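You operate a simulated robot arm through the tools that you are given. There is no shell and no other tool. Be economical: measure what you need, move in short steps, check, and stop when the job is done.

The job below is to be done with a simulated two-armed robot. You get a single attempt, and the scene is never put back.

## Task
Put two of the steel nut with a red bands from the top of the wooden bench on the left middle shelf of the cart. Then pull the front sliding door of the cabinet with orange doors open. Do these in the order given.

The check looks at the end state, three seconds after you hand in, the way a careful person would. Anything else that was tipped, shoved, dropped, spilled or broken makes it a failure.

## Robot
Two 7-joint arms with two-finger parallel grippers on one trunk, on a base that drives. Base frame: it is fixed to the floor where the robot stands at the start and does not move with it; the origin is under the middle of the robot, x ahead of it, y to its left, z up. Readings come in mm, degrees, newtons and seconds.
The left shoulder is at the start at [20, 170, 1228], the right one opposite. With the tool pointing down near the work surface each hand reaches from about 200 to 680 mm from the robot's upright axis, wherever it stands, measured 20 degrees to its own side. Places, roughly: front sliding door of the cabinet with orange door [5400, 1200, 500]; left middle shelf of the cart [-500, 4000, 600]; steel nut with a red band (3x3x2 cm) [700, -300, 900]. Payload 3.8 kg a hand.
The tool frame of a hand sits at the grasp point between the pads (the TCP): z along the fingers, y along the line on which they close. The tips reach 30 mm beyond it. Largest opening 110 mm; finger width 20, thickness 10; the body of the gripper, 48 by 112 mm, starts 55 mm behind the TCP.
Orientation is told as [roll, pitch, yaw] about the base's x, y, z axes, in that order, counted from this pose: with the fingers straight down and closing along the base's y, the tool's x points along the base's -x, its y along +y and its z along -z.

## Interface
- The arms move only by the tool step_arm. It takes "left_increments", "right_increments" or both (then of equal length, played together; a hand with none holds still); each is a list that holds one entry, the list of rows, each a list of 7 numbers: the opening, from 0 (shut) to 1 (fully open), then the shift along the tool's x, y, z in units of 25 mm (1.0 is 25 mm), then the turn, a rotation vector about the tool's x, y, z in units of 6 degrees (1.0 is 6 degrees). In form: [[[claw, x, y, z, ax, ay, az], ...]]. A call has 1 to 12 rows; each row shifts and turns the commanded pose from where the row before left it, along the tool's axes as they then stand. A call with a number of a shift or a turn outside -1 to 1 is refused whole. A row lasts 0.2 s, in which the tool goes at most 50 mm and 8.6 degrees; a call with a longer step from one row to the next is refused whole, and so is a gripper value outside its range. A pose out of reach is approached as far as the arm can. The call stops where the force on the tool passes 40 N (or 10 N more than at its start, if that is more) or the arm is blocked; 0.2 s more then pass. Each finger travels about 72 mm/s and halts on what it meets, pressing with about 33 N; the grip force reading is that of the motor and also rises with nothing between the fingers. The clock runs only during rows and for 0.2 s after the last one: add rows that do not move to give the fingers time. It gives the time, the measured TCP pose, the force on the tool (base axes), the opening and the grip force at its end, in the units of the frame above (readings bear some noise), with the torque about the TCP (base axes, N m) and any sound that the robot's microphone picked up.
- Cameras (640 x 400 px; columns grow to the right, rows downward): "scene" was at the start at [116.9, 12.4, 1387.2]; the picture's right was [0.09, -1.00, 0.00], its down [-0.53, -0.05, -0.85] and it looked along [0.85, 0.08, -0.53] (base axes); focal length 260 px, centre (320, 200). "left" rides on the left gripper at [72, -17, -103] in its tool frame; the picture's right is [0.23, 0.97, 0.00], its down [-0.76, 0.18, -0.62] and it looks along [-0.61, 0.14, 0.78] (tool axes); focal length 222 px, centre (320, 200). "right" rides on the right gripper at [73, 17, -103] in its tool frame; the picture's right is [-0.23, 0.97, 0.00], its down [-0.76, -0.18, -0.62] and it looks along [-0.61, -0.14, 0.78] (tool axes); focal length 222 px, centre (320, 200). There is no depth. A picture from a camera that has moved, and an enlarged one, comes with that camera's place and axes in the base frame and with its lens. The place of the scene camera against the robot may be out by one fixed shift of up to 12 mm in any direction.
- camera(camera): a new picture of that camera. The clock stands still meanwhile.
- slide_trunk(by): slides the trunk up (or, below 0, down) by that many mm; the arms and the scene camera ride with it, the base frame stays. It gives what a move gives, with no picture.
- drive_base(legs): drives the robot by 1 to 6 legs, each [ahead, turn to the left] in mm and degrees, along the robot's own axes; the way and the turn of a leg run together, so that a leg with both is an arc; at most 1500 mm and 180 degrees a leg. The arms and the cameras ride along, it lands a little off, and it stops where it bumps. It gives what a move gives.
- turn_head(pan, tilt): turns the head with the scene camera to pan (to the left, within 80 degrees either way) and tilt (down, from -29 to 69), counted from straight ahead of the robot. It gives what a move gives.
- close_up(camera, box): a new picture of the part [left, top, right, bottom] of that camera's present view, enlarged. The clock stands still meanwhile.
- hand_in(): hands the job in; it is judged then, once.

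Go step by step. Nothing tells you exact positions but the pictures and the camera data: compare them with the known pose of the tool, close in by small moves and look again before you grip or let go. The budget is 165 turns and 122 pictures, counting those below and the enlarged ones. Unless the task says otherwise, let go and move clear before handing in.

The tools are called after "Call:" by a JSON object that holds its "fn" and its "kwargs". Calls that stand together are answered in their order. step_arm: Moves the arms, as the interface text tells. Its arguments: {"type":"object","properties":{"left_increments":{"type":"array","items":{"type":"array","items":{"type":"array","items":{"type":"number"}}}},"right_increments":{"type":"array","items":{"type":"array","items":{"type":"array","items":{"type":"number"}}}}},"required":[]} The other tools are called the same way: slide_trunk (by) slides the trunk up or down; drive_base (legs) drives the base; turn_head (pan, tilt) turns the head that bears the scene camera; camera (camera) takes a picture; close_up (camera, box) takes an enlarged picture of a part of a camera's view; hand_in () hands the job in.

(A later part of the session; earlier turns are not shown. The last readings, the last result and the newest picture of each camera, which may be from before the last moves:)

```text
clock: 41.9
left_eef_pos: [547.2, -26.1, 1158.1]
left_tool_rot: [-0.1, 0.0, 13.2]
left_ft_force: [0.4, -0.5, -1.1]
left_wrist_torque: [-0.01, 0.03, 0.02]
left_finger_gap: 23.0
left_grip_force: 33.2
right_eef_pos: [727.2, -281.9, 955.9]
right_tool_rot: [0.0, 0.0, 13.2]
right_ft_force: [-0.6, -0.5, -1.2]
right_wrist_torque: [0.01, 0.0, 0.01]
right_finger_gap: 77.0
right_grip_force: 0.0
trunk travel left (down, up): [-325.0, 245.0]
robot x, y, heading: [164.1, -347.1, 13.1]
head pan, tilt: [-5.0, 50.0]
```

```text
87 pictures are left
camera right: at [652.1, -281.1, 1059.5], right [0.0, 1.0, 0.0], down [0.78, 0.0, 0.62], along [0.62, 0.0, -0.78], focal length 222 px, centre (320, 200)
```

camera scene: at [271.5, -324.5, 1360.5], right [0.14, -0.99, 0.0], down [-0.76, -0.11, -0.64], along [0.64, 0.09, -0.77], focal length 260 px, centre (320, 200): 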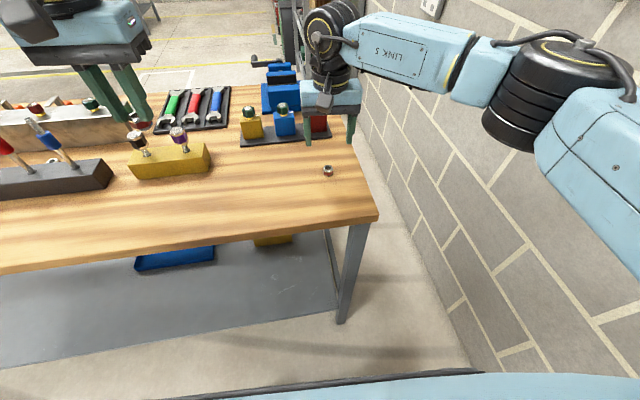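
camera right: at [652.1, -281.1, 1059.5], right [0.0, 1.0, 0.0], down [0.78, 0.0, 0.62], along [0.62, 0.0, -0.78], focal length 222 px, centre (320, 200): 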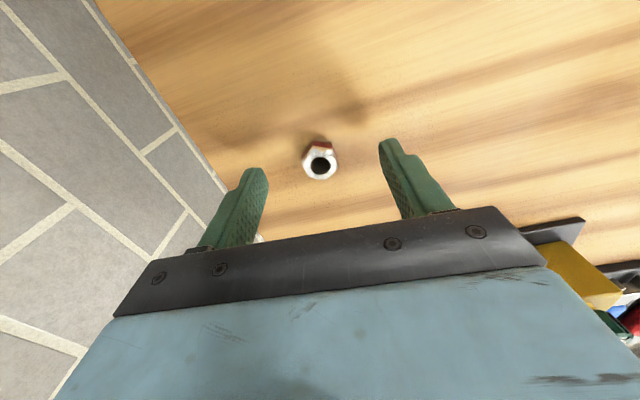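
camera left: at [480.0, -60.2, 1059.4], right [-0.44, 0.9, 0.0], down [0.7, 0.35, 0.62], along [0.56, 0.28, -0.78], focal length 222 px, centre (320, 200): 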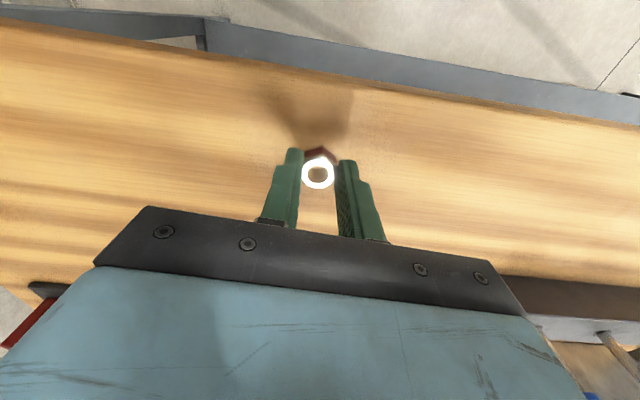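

Call:
{"fn": "close_up", "kwargs": {"camera": "right", "box": [260, 110, 380, 200]}}

Call:
{"fn": "camera", "kwargs": {"camera": "scene"}}

```text
4.44 times, centred on (320, 155) of right
camera zoom: at [652.1, -281.1, 1059.5], right [0.0, 1.0, 0.0], down [0.78, 0.0, 0.62], along [0.62, 0.0, -0.78], focal length 987 px, centre (320, 400)
```

zoom: 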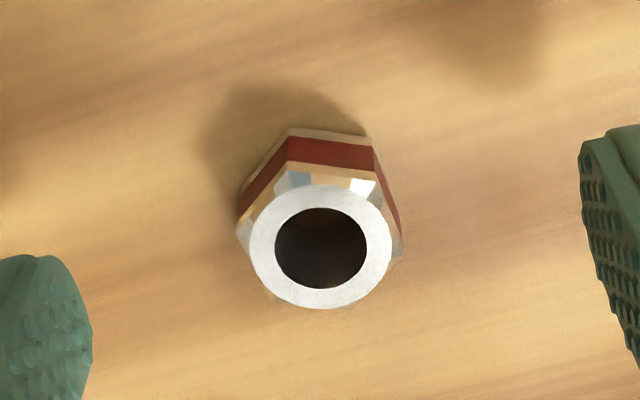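

```text
85 pictures are left
camera scene: at [271.4, -324.3, 1360.5], right [0.14, -0.99, 0.0], down [-0.76, -0.11, -0.64], along [0.64, 0.09, -0.77], focal length 260 px, centre (320, 200)
```

scene: 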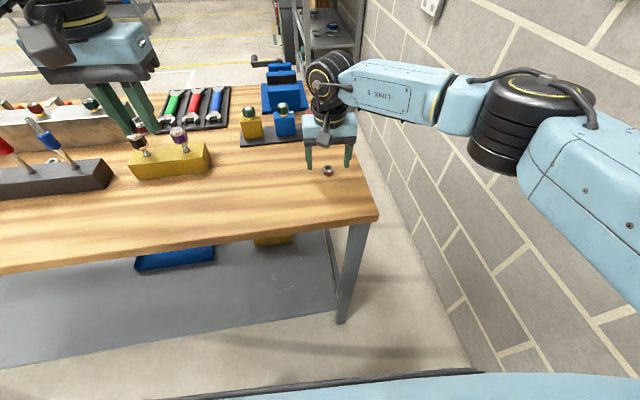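

The nut's flats are ~10° off the fingers; I turn the hand 10° left, shift 3 mm and descend.

Call:
{"fn": "step_arm", "kwargs": {"right_increments": [[[0.7, -0.12, 0, 0, 0, 0, -0.85], [0.7, 0, 0, 0.3, 0, 0, -0.85], [0.6, 0, 0, 0.3, 0, 0, 0], [0.5, 0, 0, 0.3, 0, 0, 0], [0.45, 0, 0, 0, 0, 0, 0]]]}}

Call:
{"fn": "close_up", "kwargs": {"camera": "right", "box": [240, 110, 400, 220]}}

```text
clock: 43.1
left_eef_pos: [547.2, -26.6, 1157.5]
left_tool_rot: [0.0, -0.1, 13.3]
left_ft_force: [-0.7, -0.4, -0.1]
left_wrist_torque: [-0.02, 0.0, 0.01]
left_finger_gap: 22.7
left_grip_force: 32.7
right_eef_pos: [730.4, -281.1, 934.1]
right_tool_rot: [0.0, 0.1, 23.4]
right_ft_force: [-0.1, 0.2, -0.3]
right_wrist_torque: [-0.04, -0.01, -0.01]
right_finger_gap: 49.8
right_grip_force: 0.0
trunk travel left (down, up): [-325.0, 245.0]
robot x, y, heading: [167.0, -345.6, 13.0]
head pan, tilt: [-5.0, 50.0]
```

```text
3.64 times, centred on (320, 165) of right
camera zoom: at [656.6, -293.9, 1037.5], right [-0.18, 0.98, 0.0], down [0.77, 0.14, 0.62], along [0.61, 0.11, -0.78], focal length 808 px, centre (320, 327)
```

zoom: 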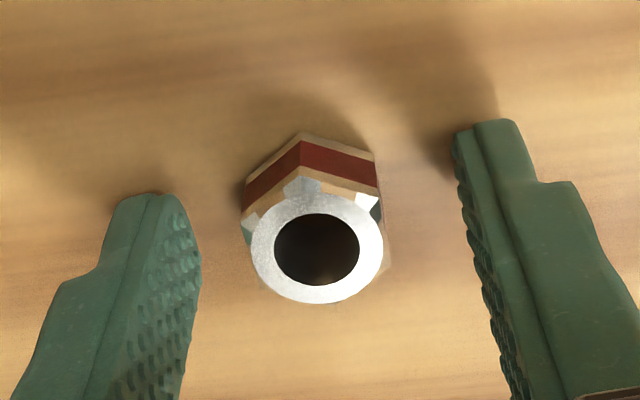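

Alignment looks right. Close and lift slightly.

Call:
{"fn": "step_arm", "kwargs": {"right_increments": [[[0.2, 0, 0, 0, 0, 0, 0], [0, 0, 0, 0, 0, 0, 0], [0, 0, 0, 0, 0, 0, 0], [0, 0, 0, 0, 0, 0, 0], [0, 0, 0, -0.3, 0, 0, 0], [0, 0, 0, -0.7, 0, 0, 0], [0, 0, 0, -1, 0, 0, 0]]]}}

Call:
{"fn": "close_up", "kwargs": {"camera": "right", "box": [240, 80, 400, 200]}}

```text
clock: 44.7
left_eef_pos: [547.0, -28.0, 1155.6]
left_tool_rot: [0.0, -0.1, 13.2]
left_ft_force: [0.9, -0.1, -0.2]
left_wrist_torque: [0.01, 0.0, -0.04]
left_finger_gap: 22.6
left_grip_force: 33.2
right_eef_pos: [731.7, -280.6, 984.0]
right_tool_rot: [0.0, 0.0, 23.3]
right_ft_force: [0.1, 0.3, -0.8]
right_wrist_torque: [-0.01, 0.0, -0.01]
right_finger_gap: 23.0
right_grip_force: 33.0
trunk travel left (down, up): [-325.0, 245.0]
robot x, y, heading: [164.4, -345.1, 13.6]
head pan, tilt: [-5.0, 50.0]
```

```text
3.33 times, centred on (320, 140) of right
camera zoom: at [656.5, -293.2, 1087.7], right [-0.18, 0.98, 0.0], down [0.77, 0.14, 0.62], along [0.61, 0.11, -0.78], focal length 740 px, centre (320, 400)
```

zoom: 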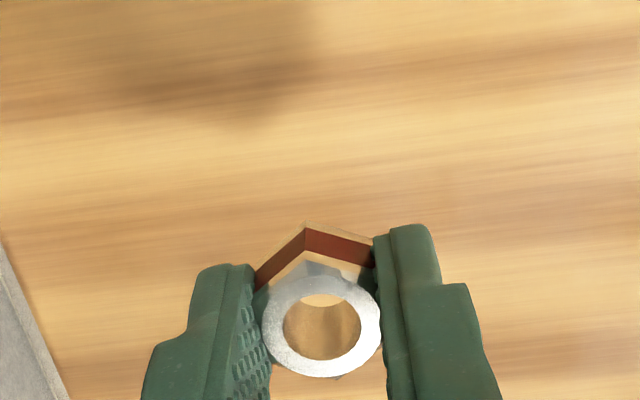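

Both nuts are held at 23 mm. Raise and retract both hands for the drive.

Call:
{"fn": "step_arm", "kwargs": {"left_increments": [[[0, 0, 0, 0, 0, 0, 0], [0, 0, 0, 0, 0, 0, 0], [0, 0, 0, 0, 0, 0, 0], [0, 0, 0, 0, 0, 0, 0], [0, 0, 0, -1, 0, 0, 0], [0, 0.6, 0, 0, 0, 0, 0], [0, 0.6, 0, 0, 0, 0, 0], [0, 0.6, 0, 0, 0, 0, 0], [0, 0.6, 0, 0, 0, 0, 0], [0, 0.6, 0, 0, 0, 0, 0], [0, 0, 0, 0, 0, 0, 0], [0, 0, 0, 0, 0, 0, 0]]], "right_increments": [[[0, 0, 0, -1, 0, 0, 0], [0, 0, 0, -1, 0, 0, 0], [0, 0, 0, -1, 0, 0, 0], [0, 0, 0, -1, 0, 0, 0.33], [0, 0.8, -0.5, -1, 0, 0, 0.33], [0, 0.8, -0.5, -1, 0, 0, 0.33], [0, 0.8, -0.5, -1, 0, 0, 0.33], [0, 0.8, -0.5, -1, 0, 0, 0.33], [0, 0.8, -0.5, 0, 0, 0, 0], [0, 0.8, -0.5, 0, 0, 0, 0], [0, 0.8, -0.5, 0, 0, 0, 0], [0, 0.8, -0.5, 0, 0, 0, 0]]]}}

Call:
{"fn": "turn_head", "kwargs": {"pan": 80, "tilt": 20}}

Call:
{"fn": "camera", "kwargs": {"camera": "scene"}}

```text
clock: 47.3
left_eef_pos: [473.2, -43.5, 1181.4]
left_tool_rot: [0.0, -0.1, 13.2]
left_ft_force: [1.1, 0.1, 0.3]
left_wrist_torque: [-0.02, -0.03, -0.01]
left_finger_gap: 22.8
left_grip_force: 32.9
right_eef_pos: [604.2, -422.5, 1182.6]
right_tool_rot: [0.1, 0.0, 13.4]
right_ft_force: [-0.4, 0.6, -0.8]
right_wrist_torque: [0.0, 0.01, 0.0]
right_finger_gap: 23.2
right_grip_force: 32.7
trunk travel left (down, up): [-325.0, 245.0]
robot x, y, heading: [169.4, -342.0, 13.3]
head pan, tilt: [-5.0, 50.0]
```

```text
clock: 48.9
left_eef_pos: [475.2, -43.5, 1183.4]
left_tool_rot: [0.1, 0.1, 13.2]
left_ft_force: [0.3, 0.6, -0.4]
left_wrist_torque: [0.0, 0.02, 0.01]
left_finger_gap: 22.7
left_grip_force: 32.7
right_eef_pos: [604.8, -420.8, 1183.5]
right_tool_rot: [0.0, 0.0, 13.4]
right_ft_force: [-0.2, -0.3, -0.7]
right_wrist_torque: [-0.01, -0.01, -0.03]
right_finger_gap: 22.9
right_grip_force: 33.4
trunk travel left (down, up): [-325.0, 245.0]
robot x, y, heading: [166.0, -346.3, 13.0]
head pan, tilt: [80.0, 20.0]
```

```text
82 pictures are left
camera scene: at [190.0, -242.5, 1406.1], right [1.0, 0.06, 0.0], down [0.02, -0.34, -0.94], along [-0.05, 0.94, -0.34], focal length 260 px, centre (320, 200)
```

scene: 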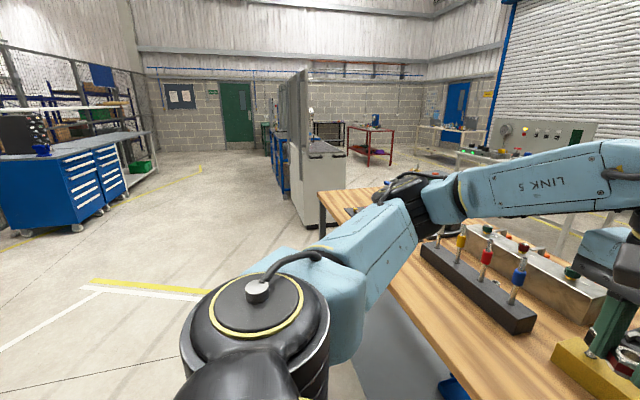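

Call:
{"fn": "close_up", "kwargs": {"camera": "scene", "box": [180, 60, 420, 240]}}

```text
2.22 times, centred on (300, 150) of scene
camera zoom: at [190.0, -242.5, 1406.1], right [1.0, 0.06, 0.0], down [0.02, -0.34, -0.94], along [-0.05, 0.94, -0.34], focal length 577 px, centre (364, 311)
```

zoom: 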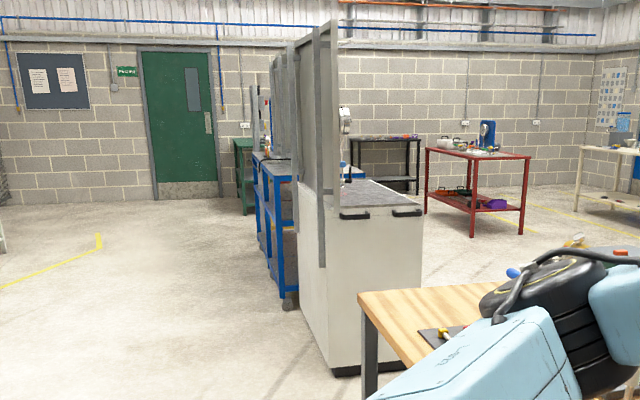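

The cart seems to be the blue-framed one behind the grey machine. I back off from the bench, turn and drive toward a viewpoint left of it.

Call:
{"fn": "drive_base", "kwargs": {"legs": [[-300, 0], [0, 95.5], [1400, 0], [1000, 0]]}}

Call:
{"fn": "turn_head", "kwargs": {"pan": -25, "tilt": 20}}

Call:
{"fn": "camera", "kwargs": {"camera": "scene"}}

```text
clock: 66.3
left_eef_pos: [-1225.0, 2139.7, 1181.4]
left_tool_rot: [0.0, 0.0, 108.9]
left_ft_force: [0.1, -0.1, 0.1]
left_wrist_torque: [-0.03, -0.01, -0.01]
left_finger_gap: 22.8
left_grip_force: 33.3
right_eef_pos: [-861.7, 2306.3, 1184.4]
right_tool_rot: [-0.1, -0.1, 109.2]
right_ft_force: [0.1, 1.4, -0.5]
right_wrist_torque: [-0.02, 0.04, -0.03]
right_finger_gap: 23.2
right_grip_force: 33.5
trunk travel left (down, up): [-325.0, 245.0]
robot x, y, heading: [-892.3, 1863.0, 108.9]
head pan, tilt: [80.0, 20.0]
```

```text
clock: 68.1
left_eef_pos: [-1225.1, 2139.7, 1182.6]
left_tool_rot: [0.0, 0.1, 109.0]
left_ft_force: [0.2, -1.1, 0.1]
left_wrist_torque: [0.02, 0.04, -0.01]
left_finger_gap: 22.9
left_grip_force: 32.6
right_eef_pos: [-862.1, 2306.1, 1183.3]
right_tool_rot: [0.0, 0.0, 109.1]
right_ft_force: [1.1, -0.9, -1.0]
right_wrist_torque: [0.03, -0.01, 0.0]
right_finger_gap: 22.9
right_grip_force: 33.1
trunk travel left (down, up): [-325.0, 245.0]
robot x, y, heading: [-896.7, 1864.4, 108.9]
head pan, tilt: [-25.0, 20.0]
```

```text
80 pictures are left
camera scene: at [-884.4, 1981.3, 1406.1], right [0.99, -0.11, 0.0], down [-0.04, -0.34, -0.94], along [0.1, 0.93, -0.34], focal length 260 px, centre (320, 200)
```

scene: 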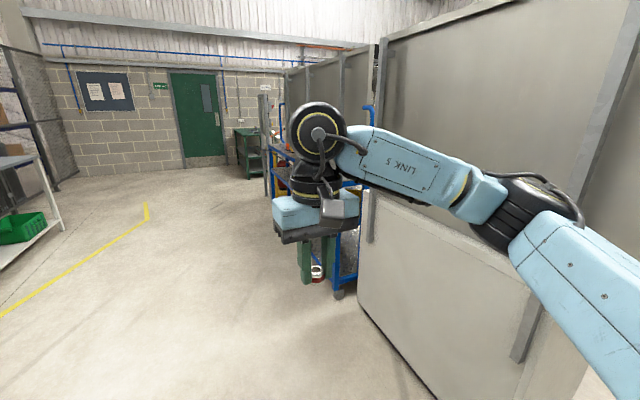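

The cart's near-left wheel is at about (-570, 3620). I drive on to about (-1450, 3850) and turn to face it (+x).

Call:
{"fn": "drive_base", "kwargs": {"legs": [[0, -4], [1300, 0], [700, 0], [0, -104]]}}

Call:
{"fn": "turn_head", "kwargs": {"pan": 0, "tilt": 30}}

Call:
{"fn": "camera", "kwargs": {"camera": "scene"}}

```text
clock: 83.0
left_eef_pos: [-1045.7, 4026.8, 1183.3]
left_tool_rot: [0.1, 0.0, 0.4]
left_ft_force: [0.7, -0.3, -0.6]
left_wrist_torque: [0.0, 0.05, -0.03]
left_finger_gap: 22.6
left_grip_force: 32.8
right_eef_pos: [-1003.4, 3629.9, 1182.6]
right_tool_rot: [-0.1, 0.0, 0.7]
right_ft_force: [1.3, -0.6, -0.4]
right_wrist_torque: [-0.01, 0.0, 0.0]
right_finger_gap: 22.9
right_grip_force: 32.9
trunk travel left (down, up): [-325.0, 245.0]
robot x, y, heading: [-1415.1, 3799.4, 0.6]
head pan, tilt: [-25.0, 20.0]
```

```text
clock: 83.8
left_eef_pos: [-1045.5, 4027.9, 1182.3]
left_tool_rot: [0.0, 0.0, 0.3]
left_ft_force: [0.0, -1.2, -0.4]
left_wrist_torque: [0.0, 0.01, -0.01]
left_finger_gap: 22.7
left_grip_force: 32.9
right_eef_pos: [-1002.8, 3629.3, 1182.7]
right_tool_rot: [0.0, 0.0, 0.6]
right_ft_force: [0.7, 0.0, 0.6]
right_wrist_torque: [0.01, 0.01, 0.01]
right_finger_gap: 22.9
right_grip_force: 32.8
trunk travel left (down, up): [-325.0, 245.0]
robot x, y, heading: [-1410.5, 3802.7, 0.2]
head pan, tilt: [0.0, 30.0]
```

```text
79 pictures are left
camera scene: at [-1293.6, 3806.5, 1390.1], right [0.01, -1.0, 0.0], down [-0.5, 0.0, -0.87], along [0.87, 0.01, -0.5], focal length 260 px, centre (320, 200)
```

scene: 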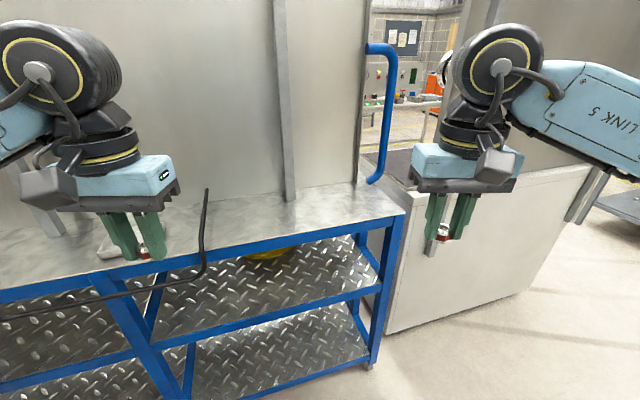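

I see a two-section workbench-like blue cart with diamond-plate shelves. I need the whole picture; back up and look left.

Call:
{"fn": "drive_base", "kwargs": {"legs": [[-700, 0]]}}

Call:
{"fn": "turn_head", "kwargs": {"pan": 20, "tilt": 20}}

Call:
{"fn": "camera", "kwargs": {"camera": "scene"}}

```text
clock: 87.7
left_eef_pos: [-1747.8, 4023.6, 1182.3]
left_tool_rot: [0.0, -0.1, 0.3]
left_ft_force: [0.5, 0.1, -1.2]
left_wrist_torque: [0.0, -0.02, 0.0]
left_finger_gap: 23.0
left_grip_force: 32.7
right_eef_pos: [-1705.8, 3626.2, 1183.7]
right_tool_rot: [0.1, 0.0, 0.5]
right_ft_force: [0.7, 0.4, -0.4]
right_wrist_torque: [-0.03, -0.02, 0.02]
right_finger_gap: 22.6
right_grip_force: 33.0
trunk travel left (down, up): [-325.0, 245.0]
robot x, y, heading: [-2112.0, 3796.6, 0.5]
head pan, tilt: [0.0, 30.0]
```

```text
clock: 88.5
left_eef_pos: [-1746.5, 4023.5, 1182.2]
left_tool_rot: [0.0, 0.2, 0.3]
left_ft_force: [0.2, -0.8, -0.7]
left_wrist_torque: [0.05, 0.0, 0.02]
left_finger_gap: 22.9
left_grip_force: 33.1
right_eef_pos: [-1704.1, 3624.0, 1183.3]
right_tool_rot: [0.0, 0.0, 0.5]
right_ft_force: [0.1, 0.1, -0.8]
right_wrist_torque: [-0.03, -0.04, -0.02]
right_finger_gap: 23.1
right_grip_force: 32.8
trunk travel left (down, up): [-325.0, 245.0]
robot x, y, heading: [-2113.8, 3798.0, 0.2]
head pan, tilt: [20.0, 20.0]
```

```text
78 pictures are left
camera scene: at [-1998.5, 3833.8, 1406.1], right [0.35, -0.94, 0.0], down [-0.32, -0.12, -0.94], along [0.88, 0.33, -0.34], focal length 260 px, centre (320, 200)
```

scene: 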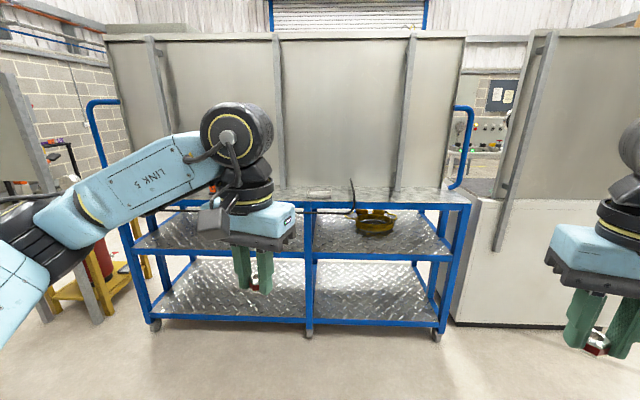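

The cart section around (-500, 4000) is the one nearest (its right half from here, the cart's own left), matching the given place. I'll stage in front of it squarely (heading ≈18°), then lower the trunk.

Call:
{"fn": "drive_base", "kwargs": {"legs": [[0, -6.7], [648, 0], [0, 24.7]]}}

Call:
{"fn": "slide_trunk", "kwargs": {"by": -300}}

Call:
{"fn": "turn_head", "kwargs": {"pan": 0, "tilt": 15}}

Call:
{"fn": "camera", "kwargs": {"camera": "scene"}}

```text
clock: 94.0
left_eef_pos: [-1190.3, 4053.1, 1182.5]
left_tool_rot: [0.0, -0.1, 18.4]
left_ft_force: [-0.4, 0.2, 0.0]
left_wrist_torque: [-0.05, -0.01, 0.03]
left_finger_gap: 22.9
left_grip_force: 33.1
right_eef_pos: [-1028.7, 3688.1, 1183.1]
right_tool_rot: [0.0, -0.1, 18.5]
right_ft_force: [-0.5, 0.2, -0.3]
right_wrist_torque: [-0.05, -0.01, 0.0]
right_finger_gap: 22.9
right_grip_force: 32.8
trunk travel left (down, up): [-325.0, 245.0]
robot x, y, heading: [-1470.0, 3722.1, 18.4]
head pan, tilt: [20.0, 20.0]
```

```text
clock: 97.0
left_eef_pos: [-1190.0, 4052.0, 881.4]
left_tool_rot: [0.0, -0.2, 18.4]
left_ft_force: [-0.1, 0.3, -1.1]
left_wrist_torque: [0.0, -0.02, 0.02]
left_finger_gap: 22.8
left_grip_force: 32.6
right_eef_pos: [-1027.2, 3688.6, 882.5]
right_tool_rot: [0.0, 0.1, 18.6]
right_ft_force: [0.0, 0.7, -0.5]
right_wrist_torque: [0.01, -0.01, -0.01]
right_finger_gap: 22.6
right_grip_force: 33.3
trunk travel left (down, up): [-25.0, 545.0]
robot x, y, heading: [-1469.4, 3726.6, 18.7]
head pan, tilt: [20.0, 20.0]
```

```text
clock: 97.8
left_eef_pos: [-1190.9, 4052.9, 881.3]
left_tool_rot: [-0.1, -0.1, 18.4]
left_ft_force: [0.1, 0.1, 0.0]
left_wrist_torque: [0.02, -0.01, 0.0]
left_finger_gap: 23.1
left_grip_force: 33.5
right_eef_pos: [-1026.8, 3688.0, 882.0]
right_tool_rot: [0.0, 0.0, 18.6]
right_ft_force: [0.9, 0.0, -0.9]
right_wrist_torque: [0.04, 0.02, 0.0]
right_finger_gap: 22.8
right_grip_force: 32.9
trunk travel left (down, up): [-25.0, 545.0]
robot x, y, heading: [-1471.3, 3723.7, 18.3]
head pan, tilt: [0.0, 15.0]
```

```text
77 pictures are left
camera scene: at [-1353.1, 3764.9, 1114.3], right [0.32, -0.95, 0.0], down [-0.25, -0.08, -0.97], along [0.92, 0.31, -0.26], focal length 260 px, centre (320, 200)
```

scene: 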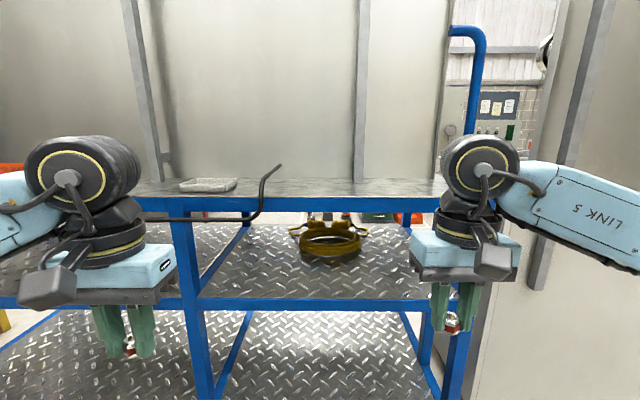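

Shelf plane is at z≈605, underside of the worktop ≈890. A dark rod sticks out over the left part of this section, so I shift the robot 170 mm right to stay clear of it.

Call:
{"fn": "drive_base", "kwargs": {"legs": [[0, -90], [170, 0], [0, 90]]}}

Call:
{"fn": "camera", "kwargs": {"camera": "scene"}}

```text
clock: 106.9
left_eef_pos: [-1138.3, 3892.9, 882.7]
left_tool_rot: [0.0, -0.1, 18.9]
left_ft_force: [0.2, 0.2, -0.9]
left_wrist_torque: [0.01, 0.02, -0.04]
left_finger_gap: 22.9
left_grip_force: 32.9
right_eef_pos: [-973.1, 3530.7, 884.2]
right_tool_rot: [-0.1, 0.0, 19.1]
right_ft_force: [0.3, 0.0, 0.1]
right_wrist_torque: [-0.01, -0.06, -0.02]
right_finger_gap: 22.8
right_grip_force: 33.6
trunk travel left (down, up): [-25.0, 545.0]
robot x, y, heading: [-1411.3, 3562.3, 18.9]
head pan, tilt: [0.0, 15.0]
```

```text
76 pictures are left
camera scene: at [-1298.8, 3604.9, 1114.3], right [0.32, -0.95, 0.0], down [-0.25, -0.08, -0.97], along [0.91, 0.31, -0.26], focal length 260 px, centre (320, 200)
```

scene: 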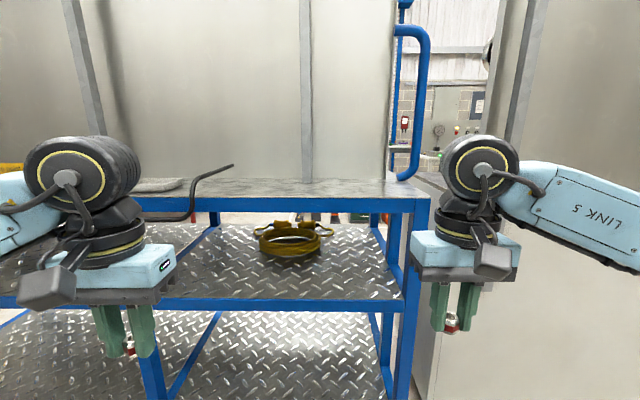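

Bring both hands to ~520 mm ahead, lateral ±100, lower, and begin tilting the fingers forward.

Call:
{"fn": "step_arm", "kwargs": {"left_increments": [[[0, -0.775, -0.62, 0.8, 0, 0, 0], [0, -0.775, -0.62, 0.8, 0, 0, 0], [0, -0.775, -0.62, 0.8, 0, 0, 0], [0, -0.775, -0.62, 0.8, 0, 0, 0], [0, -0.775, -0.62, 0.8, 0, 0, 0], [0, -0.775, -0.62, 0.8, 0, 0, 0], [0, -0.775, -0.62, 0.8, 0, 0, 0], [0, -0.775, -0.62, 0.8, 0, 0, 0], [0, 0, 0, 0, 0, -1, 0], [0, 0, 0, 0, 0, -1, 0], [0, 0, 0, 0, 0, -1, 0], [0, 0, 0, 0, 0, -1, 0]]], "right_increments": [[[0, -0.58, 0.31, 0.8, 0, 0, 0], [0, -0.58, 0.31, 0.8, 0, 0, 0], [0, -0.58, 0.31, 0.8, 0, 0, 0], [0, -0.58, 0.31, 0.8, 0, 0, 0], [0, -0.58, 0.31, 0.8, 0, 0, 0], [0, -0.58, 0.31, 0.8, 0, 0, 0], [0, -0.58, 0.31, 0.8, 0, 0, 0], [0, -0.58, 0.31, 0.8, 0, 0, 0], [0, 0, 0, 0, 0, -1, 0], [0, 0, 0, 0, 0, -1, 0], [0, 0, 0, 0, 0, -1, 0], [0, 0, 0, 0, 0, -1, 0]]]}}

Call:
{"fn": "camera", "kwargs": {"camera": "scene"}}

```text
clock: 109.5
left_eef_pos: [-951.6, 3826.5, 723.3]
left_tool_rot: [0.1, -24.2, 18.7]
left_ft_force: [0.3, -0.4, 0.4]
left_wrist_torque: [0.02, 0.02, 0.04]
left_finger_gap: 22.8
left_grip_force: 32.6
right_eef_pos: [-882.8, 3627.2, 723.3]
right_tool_rot: [-0.1, -24.0, 19.0]
right_ft_force: [0.2, -0.4, -1.0]
right_wrist_torque: [0.0, 0.0, -0.01]
right_finger_gap: 22.7
right_grip_force: 33.2
trunk travel left (down, up): [-25.0, 545.0]
robot x, y, heading: [-1412.8, 3560.7, 18.8]
head pan, tilt: [0.0, 15.0]
```

```text
75 pictures are left
camera scene: at [-1298.8, 3604.9, 1114.3], right [0.32, -0.95, 0.0], down [-0.24, -0.08, -0.97], along [0.91, 0.31, -0.26], focal length 260 px, centre (320, 200)
```

scene: 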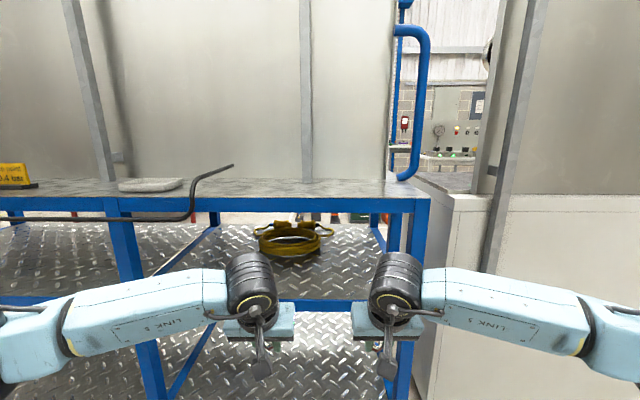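

Continue tilting to ~45° and extend a bit forward and down (TCP z≈675).

Call:
{"fn": "step_arm", "kwargs": {"left_increments": [[[0, 0, 0, 0, 0, -0.875, 0], [0, 0, 0, 0, 0, -0.875, 0], [0, 0, 0, 0, 0, -0.875, 0], [0, 0, 0, 0, 0, -0.875, 0], [0, -0.085, 0, 0.76, 0, 0, 0], [0, -0.085, 0, 0.76, 0, 0, 0], [0, -0.085, 0, 0.76, 0, 0, 0], [0, -0.085, 0, 0.76, 0, 0, 0], [0, 0, 0, 0, 0, 0, 0]]], "right_increments": [[[0, 0, 0, 0, 0, -0.875, 0], [0, 0, 0, 0, 0, -0.875, 0], [0, 0, 0, 0, 0, -0.875, 0], [0, 0, 0, 0, 0, -0.875, 0], [0, -0.085, 0, 0.76, 0, 0, 0], [0, -0.085, 0, 0.76, 0, 0, 0], [0, -0.085, 0, 0.76, 0, 0, 0], [0, -0.085, 0, 0.76, 0, 0, 0], [0, 0, 0, 0, 0, 0, 0]]]}}

Call:
{"fn": "turn_head", "kwargs": {"pan": 0, "tilt": 30}}

Call:
{"fn": "camera", "kwargs": {"camera": "scene"}}

Call:
{"fn": "camera", "kwargs": {"camera": "left"}}

```text
clock: 111.5
left_eef_pos: [-893.7, 3845.9, 674.2]
left_tool_rot: [0.0, -45.2, 18.8]
left_ft_force: [0.1, -1.0, -0.8]
left_wrist_torque: [0.0, 0.0, 0.01]
left_finger_gap: 22.9
left_grip_force: 32.7
right_eef_pos: [-825.8, 3646.4, 675.7]
right_tool_rot: [-0.1, -45.1, 19.1]
right_ft_force: [0.1, 0.8, -0.7]
right_wrist_torque: [0.02, 0.02, 0.01]
right_finger_gap: 22.9
right_grip_force: 32.9
trunk travel left (down, up): [-25.0, 545.0]
robot x, y, heading: [-1413.1, 3559.1, 19.0]
head pan, tilt: [0.0, 15.0]
```

```text
clock: 112.3
left_eef_pos: [-894.8, 3845.5, 674.9]
left_tool_rot: [0.1, -45.1, 18.8]
left_ft_force: [0.6, -0.1, 0.4]
left_wrist_torque: [0.05, 0.0, 0.01]
left_finger_gap: 22.9
left_grip_force: 32.9
right_eef_pos: [-826.4, 3645.5, 676.3]
right_tool_rot: [0.1, -45.0, 19.0]
right_ft_force: [0.2, 0.2, -1.1]
right_wrist_torque: [0.01, -0.03, 0.0]
right_finger_gap: 22.6
right_grip_force: 32.8
trunk travel left (down, up): [-25.0, 545.0]
robot x, y, heading: [-1411.7, 3565.3, 19.0]
head pan, tilt: [0.0, 30.0]
```

```text
74 pictures are left
camera scene: at [-1301.5, 3604.0, 1090.1], right [0.32, -0.95, 0.0], down [-0.47, -0.16, -0.87], along [0.82, 0.28, -0.5], focal length 260 px, centre (320, 200)
```

scene: 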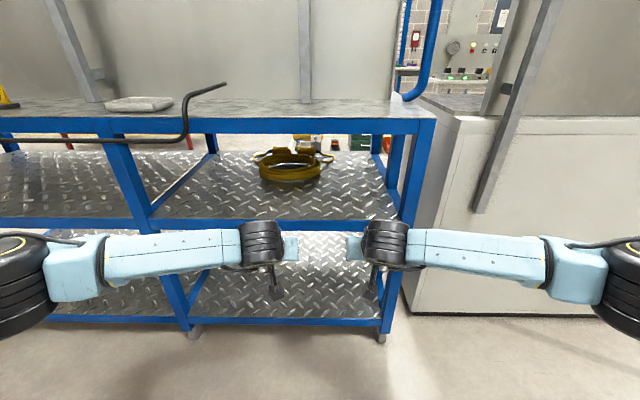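

```text
73 pictures are left
camera left: at [-1007.0, 3788.6, 697.4], right [-0.47, 0.87, -0.16], down [0.03, 0.2, 0.98], along [0.88, 0.45, -0.12], focal length 222 px, centre (320, 200)
```

left: 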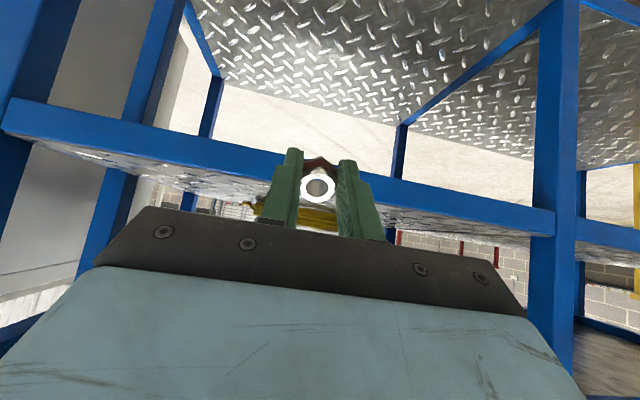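

I need precise shelf-edge position/height; zoom in on the rail with both cameras.

Call:
{"fn": "close_up", "kwargs": {"camera": "scene", "box": [220, 180, 420, 280]}}

Call:
{"fn": "close_up", "kwargs": {"camera": "left", "box": [360, 130, 600, 280]}}

Call:
{"fn": "camera", "kwargs": {"camera": "right"}}

```text
3.20 times, centred on (320, 230) of scene
camera zoom: at [-1301.5, 3604.0, 1090.1], right [0.32, -0.95, 0.0], down [-0.47, -0.16, -0.87], along [0.82, 0.28, -0.5], focal length 831 px, centre (320, 104)
```

zoom: 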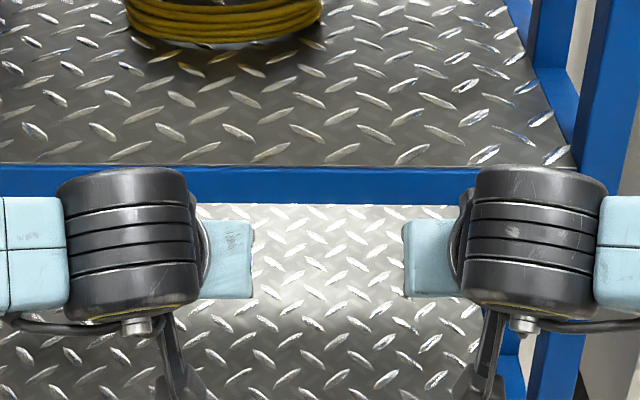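

```text
2.67 times, centred on (480, 205) of left
camera zoom: at [-1007.0, 3788.6, 697.4], right [-0.47, 0.87, -0.16], down [0.03, 0.2, 0.98], along [0.88, 0.45, -0.12], focal length 592 px, centre (-107, 187)
```

zoom: 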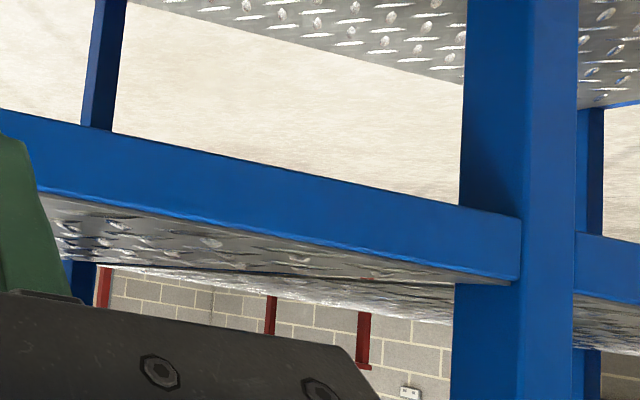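

```text
70 pictures are left
camera right: at [-950.5, 3622.7, 698.0], right [-0.17, 0.97, 0.16], down [0.15, -0.14, 0.98], along [0.97, 0.19, -0.12], focal length 222 px, centre (320, 200)
```

right: 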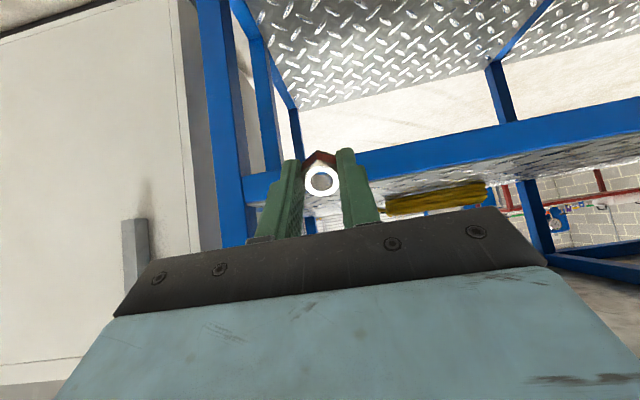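

Rail top ≈ z 640, front edge about 205 mm ahead of the TCPs. Raise 27 mm, then drive in ~200 mm first and check.

Call:
{"fn": "step_arm", "kwargs": {"left_increments": [[[0, -0.38, 0, -0.38, 0, 0, 0], [0, -0.38, 0, -0.38, 0, 0, 0], [0, 0, 0, 0, 0, 0, 0]]], "right_increments": [[[0, -0.38, 0, -0.38, 0, 0, 0], [0, -0.38, 0, -0.38, 0, 0, 0], [0, 0, 0, 0, 0, 0, 0]]]}}

Call:
{"fn": "drive_base", "kwargs": {"legs": [[180, 0]]}}

Call:
{"fn": "camera", "kwargs": {"camera": "scene"}}

Call:
{"fn": "camera", "kwargs": {"camera": "left"}}

```text
clock: 113.1
left_eef_pos: [-893.9, 3844.8, 700.9]
left_tool_rot: [-0.2, -45.1, 18.8]
left_ft_force: [0.4, -0.4, -1.7]
left_wrist_torque: [0.02, 0.03, 0.01]
left_finger_gap: 23.1
left_grip_force: 33.4
right_eef_pos: [-826.6, 3646.6, 703.1]
right_tool_rot: [0.0, -45.0, 19.0]
right_ft_force: [-0.3, 0.5, -0.5]
right_wrist_torque: [-0.01, 0.01, 0.01]
right_finger_gap: 22.8
right_grip_force: 33.2
trunk travel left (down, up): [-25.0, 545.0]
robot x, y, heading: [-1414.9, 3564.3, 19.0]
head pan, tilt: [0.0, 30.0]
```

```text
clock: 114.6
left_eef_pos: [-723.7, 3903.4, 701.1]
left_tool_rot: [0.0, -45.0, 18.9]
left_ft_force: [-0.8, 0.2, -0.1]
left_wrist_torque: [-0.02, 0.0, 0.03]
left_finger_gap: 22.8
left_grip_force: 33.0
right_eef_pos: [-655.8, 3705.2, 702.2]
right_tool_rot: [0.1, -45.0, 19.0]
right_ft_force: [0.2, 0.0, 0.3]
right_wrist_torque: [-0.02, 0.0, 0.03]
right_finger_gap: 23.1
right_grip_force: 33.4
trunk travel left (down, up): [-25.0, 545.0]
robot x, y, heading: [-1246.4, 3621.6, 19.0]
head pan, tilt: [0.0, 30.0]
```

```text
69 pictures are left
camera scene: at [-1131.3, 3661.9, 1090.0], right [0.32, -0.95, 0.0], down [-0.47, -0.16, -0.87], along [0.82, 0.28, -0.5], focal length 260 px, centre (320, 200)
```

scene: 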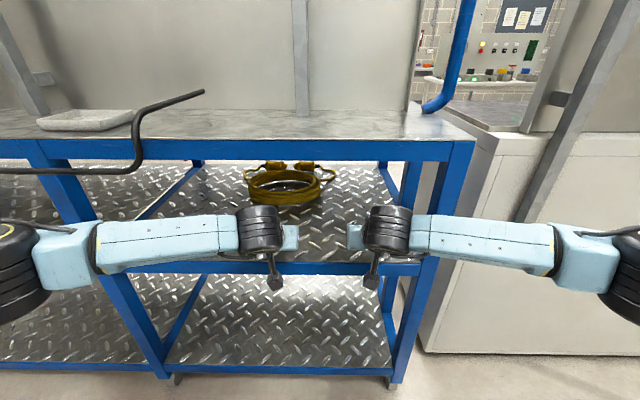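

```text
68 pictures are left
camera left: at [-836.8, 3846.4, 724.4], right [-0.47, 0.87, -0.16], down [0.03, 0.2, 0.98], along [0.88, 0.45, -0.12], focal length 222 px, centre (320, 200)
```

left: 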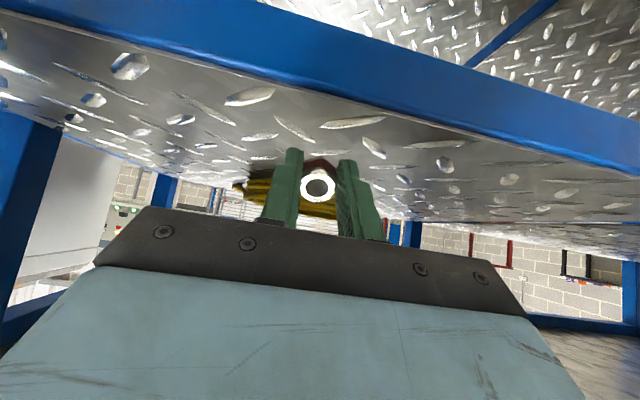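

Edge now at about the TCPs; the rod stays above the forearm with ~55 mm margin. Drive 65 mm more.

Call:
{"fn": "drive_base", "kwargs": {"legs": [[65, 0]]}}

Call:
{"fn": "camera", "kwargs": {"camera": "scene"}}

Call:
{"fn": "camera", "kwargs": {"camera": "right"}}

Call:
{"fn": "camera", "kwargs": {"camera": "left"}}

```text
clock: 115.6
left_eef_pos: [-662.7, 3923.5, 700.6]
left_tool_rot: [0.0, -45.0, 18.9]
left_ft_force: [-1.4, 0.1, -0.2]
left_wrist_torque: [-0.01, 0.01, 0.01]
left_finger_gap: 22.9
left_grip_force: 33.3
right_eef_pos: [-594.6, 3725.9, 702.0]
right_tool_rot: [0.0, -45.1, 19.0]
right_ft_force: [0.2, -0.1, -0.4]
right_wrist_torque: [0.0, 0.03, 0.02]
right_finger_gap: 22.9
right_grip_force: 33.0
trunk travel left (down, up): [-25.0, 545.0]
robot x, y, heading: [-1182.1, 3641.8, 18.6]
head pan, tilt: [0.0, 30.0]
```

```text
67 pictures are left
camera scene: at [-1069.4, 3682.9, 1090.0], right [0.32, -0.95, 0.0], down [-0.47, -0.16, -0.87], along [0.82, 0.28, -0.5], focal length 260 px, centre (320, 200)
```

scene: 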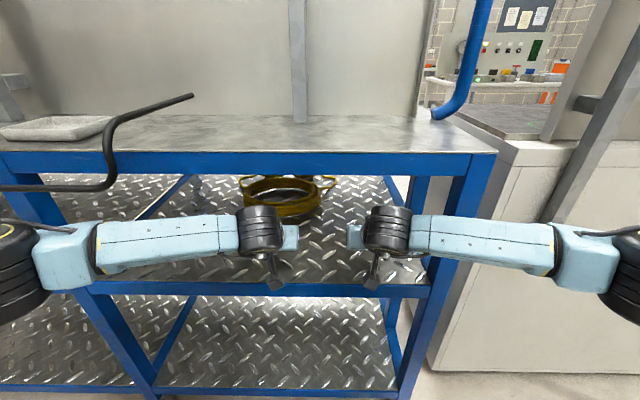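

```text
66 pictures are left
camera right: at [-718.7, 3701.2, 724.8], right [-0.17, 0.97, 0.16], down [0.15, -0.14, 0.98], along [0.97, 0.19, -0.12], focal length 222 px, centre (320, 200)
```

right: 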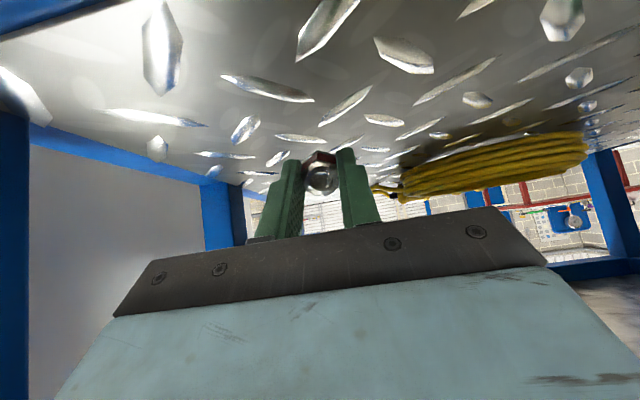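

```text
65 pictures are left
camera left: at [-774.8, 3867.2, 724.3], right [-0.47, 0.87, -0.16], down [0.03, 0.2, 0.98], along [0.88, 0.45, -0.12], focal length 222 px, centre (320, 200)
```

left: 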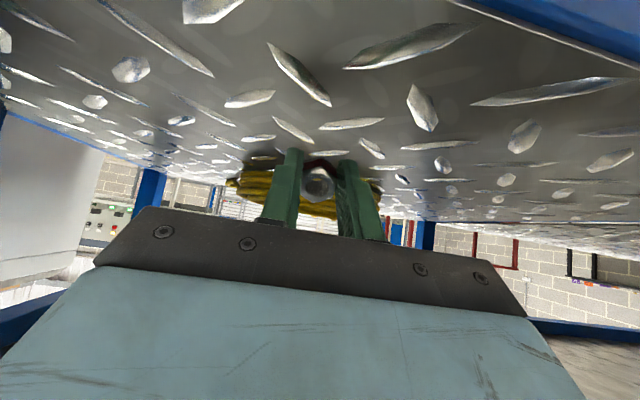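

Both nuts are over the shelf. Lower slowly to contact.

Call:
{"fn": "step_arm", "kwargs": {"left_increments": [[[0, 0.2, 0, 0.2, 0, 0, 0], [0, 0.2, 0, 0.2, 0, 0, 0], [0, 0.1, 0, 0.1, 0, 0, 0], [0, 0, 0, 0, 0, 0, 0]]], "right_increments": [[[0, 0.2, 0, 0.2, 0, 0, 0], [0, 0.2, 0, 0.2, 0, 0, 0], [0, 0.1, 0, 0.1, 0, 0, 0], [0, 0, 0, 0, 0, 0, 0]]]}}

Call:
{"fn": "close_up", "kwargs": {"camera": "left", "box": [220, 100, 420, 225]}}

Call:
{"fn": "close_up", "kwargs": {"camera": "right", "box": [220, 100, 420, 225]}}

```text
clock: 116.6
left_eef_pos: [-662.3, 3924.5, 683.5]
left_tool_rot: [-0.1, -44.9, 18.8]
left_ft_force: [-0.5, 0.3, -0.4]
left_wrist_torque: [-0.01, 0.05, 0.0]
left_finger_gap: 22.6
left_grip_force: 33.2
right_eef_pos: [-594.2, 3725.6, 685.1]
right_tool_rot: [0.1, -44.9, 19.0]
right_ft_force: [-0.8, 0.4, 0.6]
right_wrist_torque: [0.0, 0.03, 0.04]
right_finger_gap: 22.7
right_grip_force: 32.9
trunk travel left (down, up): [-25.0, 545.0]
robot x, y, heading: [-1185.1, 3644.0, 18.9]
head pan, tilt: [0.0, 30.0]
```

```text
3.20 times, centred on (320, 162) of left
camera zoom: at [-774.9, 3867.0, 706.5], right [-0.47, 0.87, -0.16], down [0.03, 0.2, 0.98], along [0.88, 0.45, -0.12], focal length 711 px, centre (320, 320)
```

zoom: 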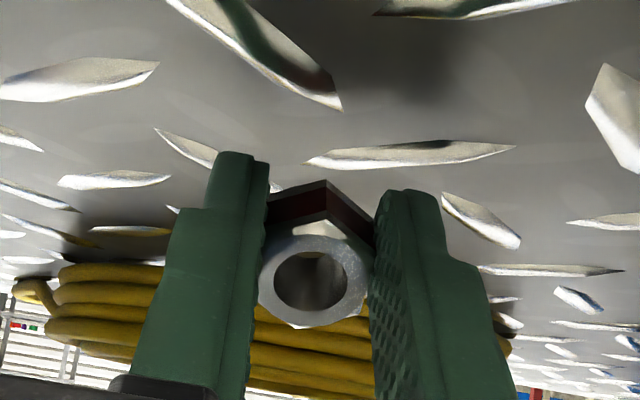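

```text
3.20 times, centred on (320, 162) of right
camera zoom: at [-718.8, 3701.4, 706.9], right [-0.17, 0.97, 0.16], down [0.15, -0.14, 0.98], along [0.97, 0.19, -0.12], focal length 711 px, centre (320, 320)
```

zoom: 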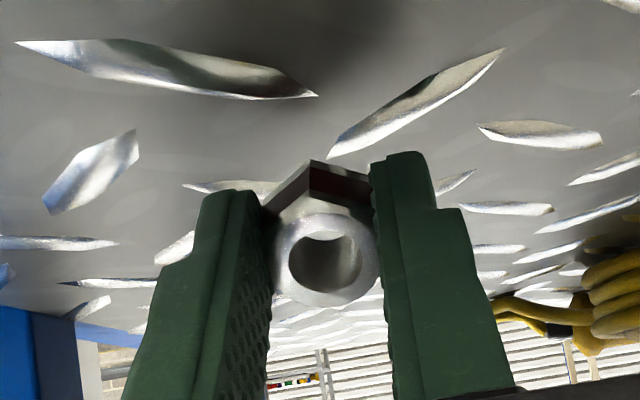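

Call:
{"fn": "step_arm", "kwargs": {"left_increments": [[[0, 0.1, 0, 0.1, 0, 0, 0], [0, 0.1, 0, 0.1, 0, 0, 0], [0, 0, 0, 0, 0, 0, 0]]], "right_increments": [[[0, 0.1, 0, 0.1, 0, 0, 0], [0, 0.1, 0, 0.1, 0, 0, 0], [0, 0, 0, 0, 0, 0, 0]]]}}

```text
clock: 117.4
left_eef_pos: [-662.4, 3923.7, 677.7]
left_tool_rot: [-0.1, -45.3, 18.8]
left_ft_force: [1.0, 1.1, 3.6]
left_wrist_torque: [0.08, -0.03, -0.01]
left_finger_gap: 22.9
left_grip_force: 32.8
right_eef_pos: [-594.6, 3725.9, 680.0]
right_tool_rot: [0.1, -45.4, 18.9]
right_ft_force: [1.5, -0.8, 12.3]
right_wrist_torque: [0.03, -0.23, -0.05]
right_finger_gap: 22.7
right_grip_force: 33.0
trunk travel left (down, up): [-25.0, 545.0]
robot x, y, heading: [-1181.6, 3642.6, 18.7]
head pan, tilt: [0.0, 30.0]
```

Both nuts touch the shelf. Open the fingers.

Call:
{"fn": "step_arm", "kwargs": {"left_increments": [[[0.3, 0, 0, 0, 0, 0, 0], [0.45, 0, 0, 0, 0, 0, 0], [0.5, 0, 0, 0, 0, 0, 0], [0.5, 0, 0, 0, 0, 0, 0]]], "right_increments": [[[0.3, 0, 0, 0, 0, 0, 0], [0.45, 0, 0, 0, 0, 0, 0], [0.5, 0, 0, 0, 0, 0, 0], [0.5, 0, 0, 0, 0, 0, 0]]]}}

Call:
{"fn": "camera", "kwargs": {"camera": "left"}}

Call:
{"fn": "camera", "kwargs": {"camera": "right"}}

```text
clock: 118.4
left_eef_pos: [-663.4, 3923.3, 678.2]
left_tool_rot: [-0.1, -45.3, 18.8]
left_ft_force: [-1.4, -6.1, 10.9]
left_wrist_torque: [0.18, -0.01, -0.02]
left_finger_gap: 52.3
left_grip_force: 0.1
right_eef_pos: [-595.8, 3725.3, 677.8]
right_tool_rot: [-0.1, -45.2, 19.0]
right_ft_force: [-3.6, 3.7, 6.8]
right_wrist_torque: [-0.03, -0.06, -0.04]
right_finger_gap: 52.8
right_grip_force: 0.1
trunk travel left (down, up): [-25.0, 545.0]
robot x, y, heading: [-1182.9, 3641.4, 19.2]
head pan, tilt: [0.0, 30.0]
```

```text
62 pictures are left
camera left: at [-776.1, 3866.4, 700.8], right [-0.46, 0.87, -0.16], down [0.03, 0.2, 0.98], along [0.89, 0.45, -0.12], focal length 222 px, centre (320, 200)
```

left: 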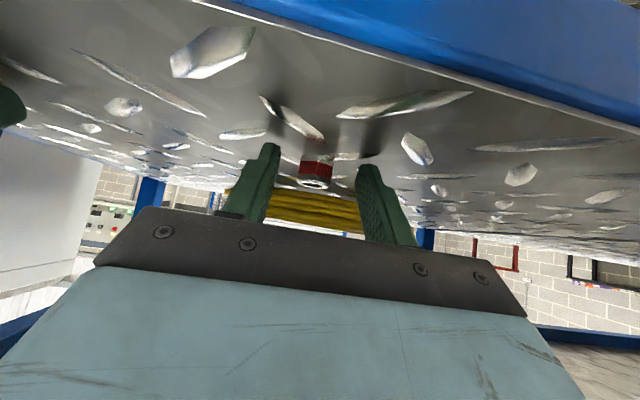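

```text
61 pictures are left
camera right: at [-720.2, 3701.0, 700.6], right [-0.17, 0.97, 0.16], down [0.15, -0.14, 0.98], along [0.97, 0.19, -0.12], focal length 222 px, centre (320, 200)
```

right: 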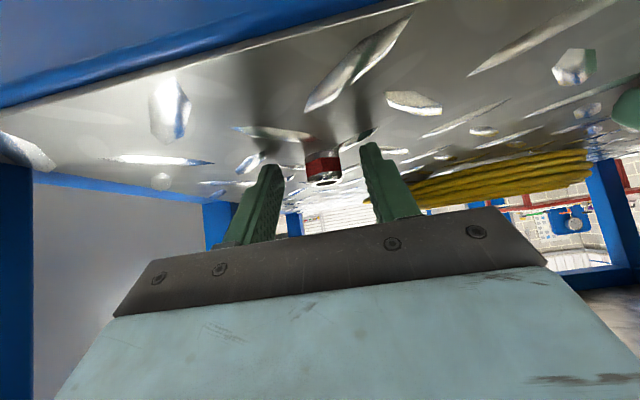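

Both nuts stand flat on the shelf. Raise the hands 25 mm and back the robot out straight.

Call:
{"fn": "step_arm", "kwargs": {"left_increments": [[[0.5, -0.2, 0, -0.2, 0, 0, 0], [0.5, -0.3, 0, -0.3, 0, 0, 0], [0.5, -0.3, 0, -0.3, 0, 0, 0], [0.5, 0, 0, 0, 0, 0, 0]]], "right_increments": [[[0.5, -0.2, 0, -0.2, 0, 0, 0], [0.5, -0.3, 0, -0.3, 0, 0, 0], [0.5, -0.3, 0, -0.3, 0, 0, 0], [0.5, 0, 0, 0, 0, 0, 0]]]}}

Call:
{"fn": "drive_base", "kwargs": {"legs": [[-450, 0]]}}

Call:
{"fn": "camera", "kwargs": {"camera": "scene"}}

```text
clock: 119.4
left_eef_pos: [-662.3, 3924.7, 704.4]
left_tool_rot: [0.0, -44.9, 18.8]
left_ft_force: [-0.7, -0.4, -0.2]
left_wrist_torque: [-0.01, 0.03, -0.02]
left_finger_gap: 54.9
left_grip_force: 0.1
right_eef_pos: [-594.4, 3724.2, 704.5]
right_tool_rot: [-0.1, -44.9, 18.9]
right_ft_force: [0.0, -0.6, 0.2]
right_wrist_torque: [-0.02, 0.01, 0.0]
right_finger_gap: 55.0
right_grip_force: 0.1
trunk travel left (down, up): [-25.0, 545.0]
robot x, y, heading: [-1182.0, 3640.5, 19.1]
head pan, tilt: [0.0, 30.0]
```

```text
clock: 122.1
left_eef_pos: [-1087.2, 3780.2, 704.3]
left_tool_rot: [-0.1, -45.1, 18.8]
left_ft_force: [-0.1, 0.2, -0.3]
left_wrist_torque: [-0.02, 0.0, -0.02]
left_finger_gap: 54.9
left_grip_force: 0.1
right_eef_pos: [-1018.8, 3581.6, 706.8]
right_tool_rot: [0.0, -45.0, 19.0]
right_ft_force: [0.8, -0.2, -0.1]
right_wrist_torque: [0.0, 0.03, -0.02]
right_finger_gap: 55.0
right_grip_force: 0.0
trunk travel left (down, up): [-25.0, 545.0]
robot x, y, heading: [-1605.9, 3499.3, 18.8]
head pan, tilt: [0.0, 30.0]
```

```text
60 pictures are left
camera scene: at [-1493.8, 3538.7, 1090.1], right [0.32, -0.95, 0.0], down [-0.47, -0.16, -0.87], along [0.82, 0.28, -0.5], focal length 260 px, centre (320, 200)
```

scene: 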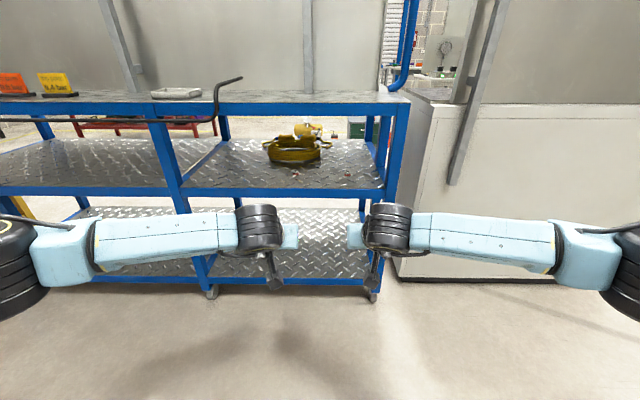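

Call:
{"fn": "close_up", "kwargs": {"camera": "scene", "box": [230, 110, 400, 210]}}

Call:
{"fn": "close_up", "kwargs": {"camera": "scene", "box": [0, 50, 180, 150]}}

```text
3.76 times, centred on (315, 160) of scene
camera zoom: at [-1493.8, 3538.7, 1090.1], right [0.32, -0.95, 0.0], down [-0.47, -0.16, -0.87], along [0.82, 0.28, -0.5], focal length 978 px, centre (339, 351)
```

zoom: 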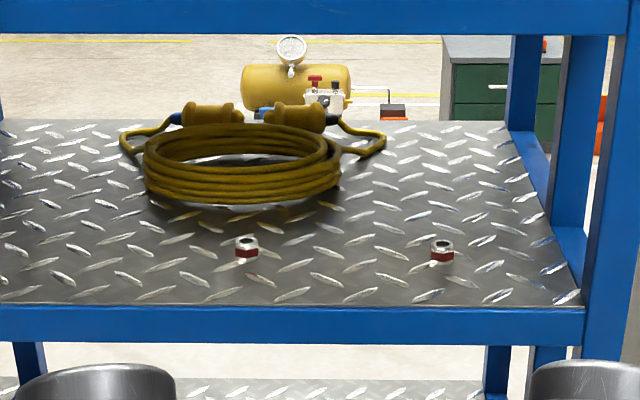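

```text
3.56 times, centred on (90, 100) of scene
camera zoom: at [-1493.8, 3538.7, 1090.1], right [0.32, -0.95, 0.0], down [-0.47, -0.16, -0.87], along [0.82, 0.28, -0.5], focal length 924 px, centre (1138, 556)
```

zoom: 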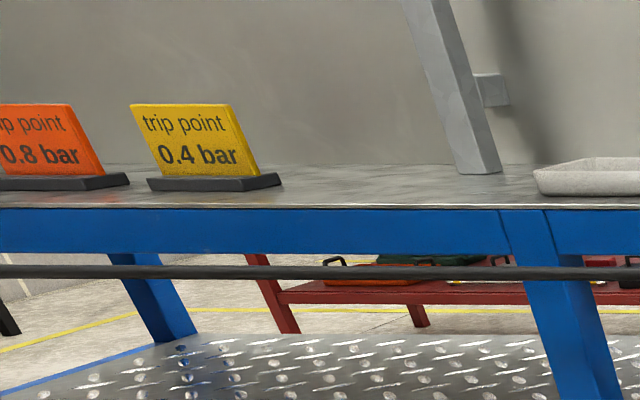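

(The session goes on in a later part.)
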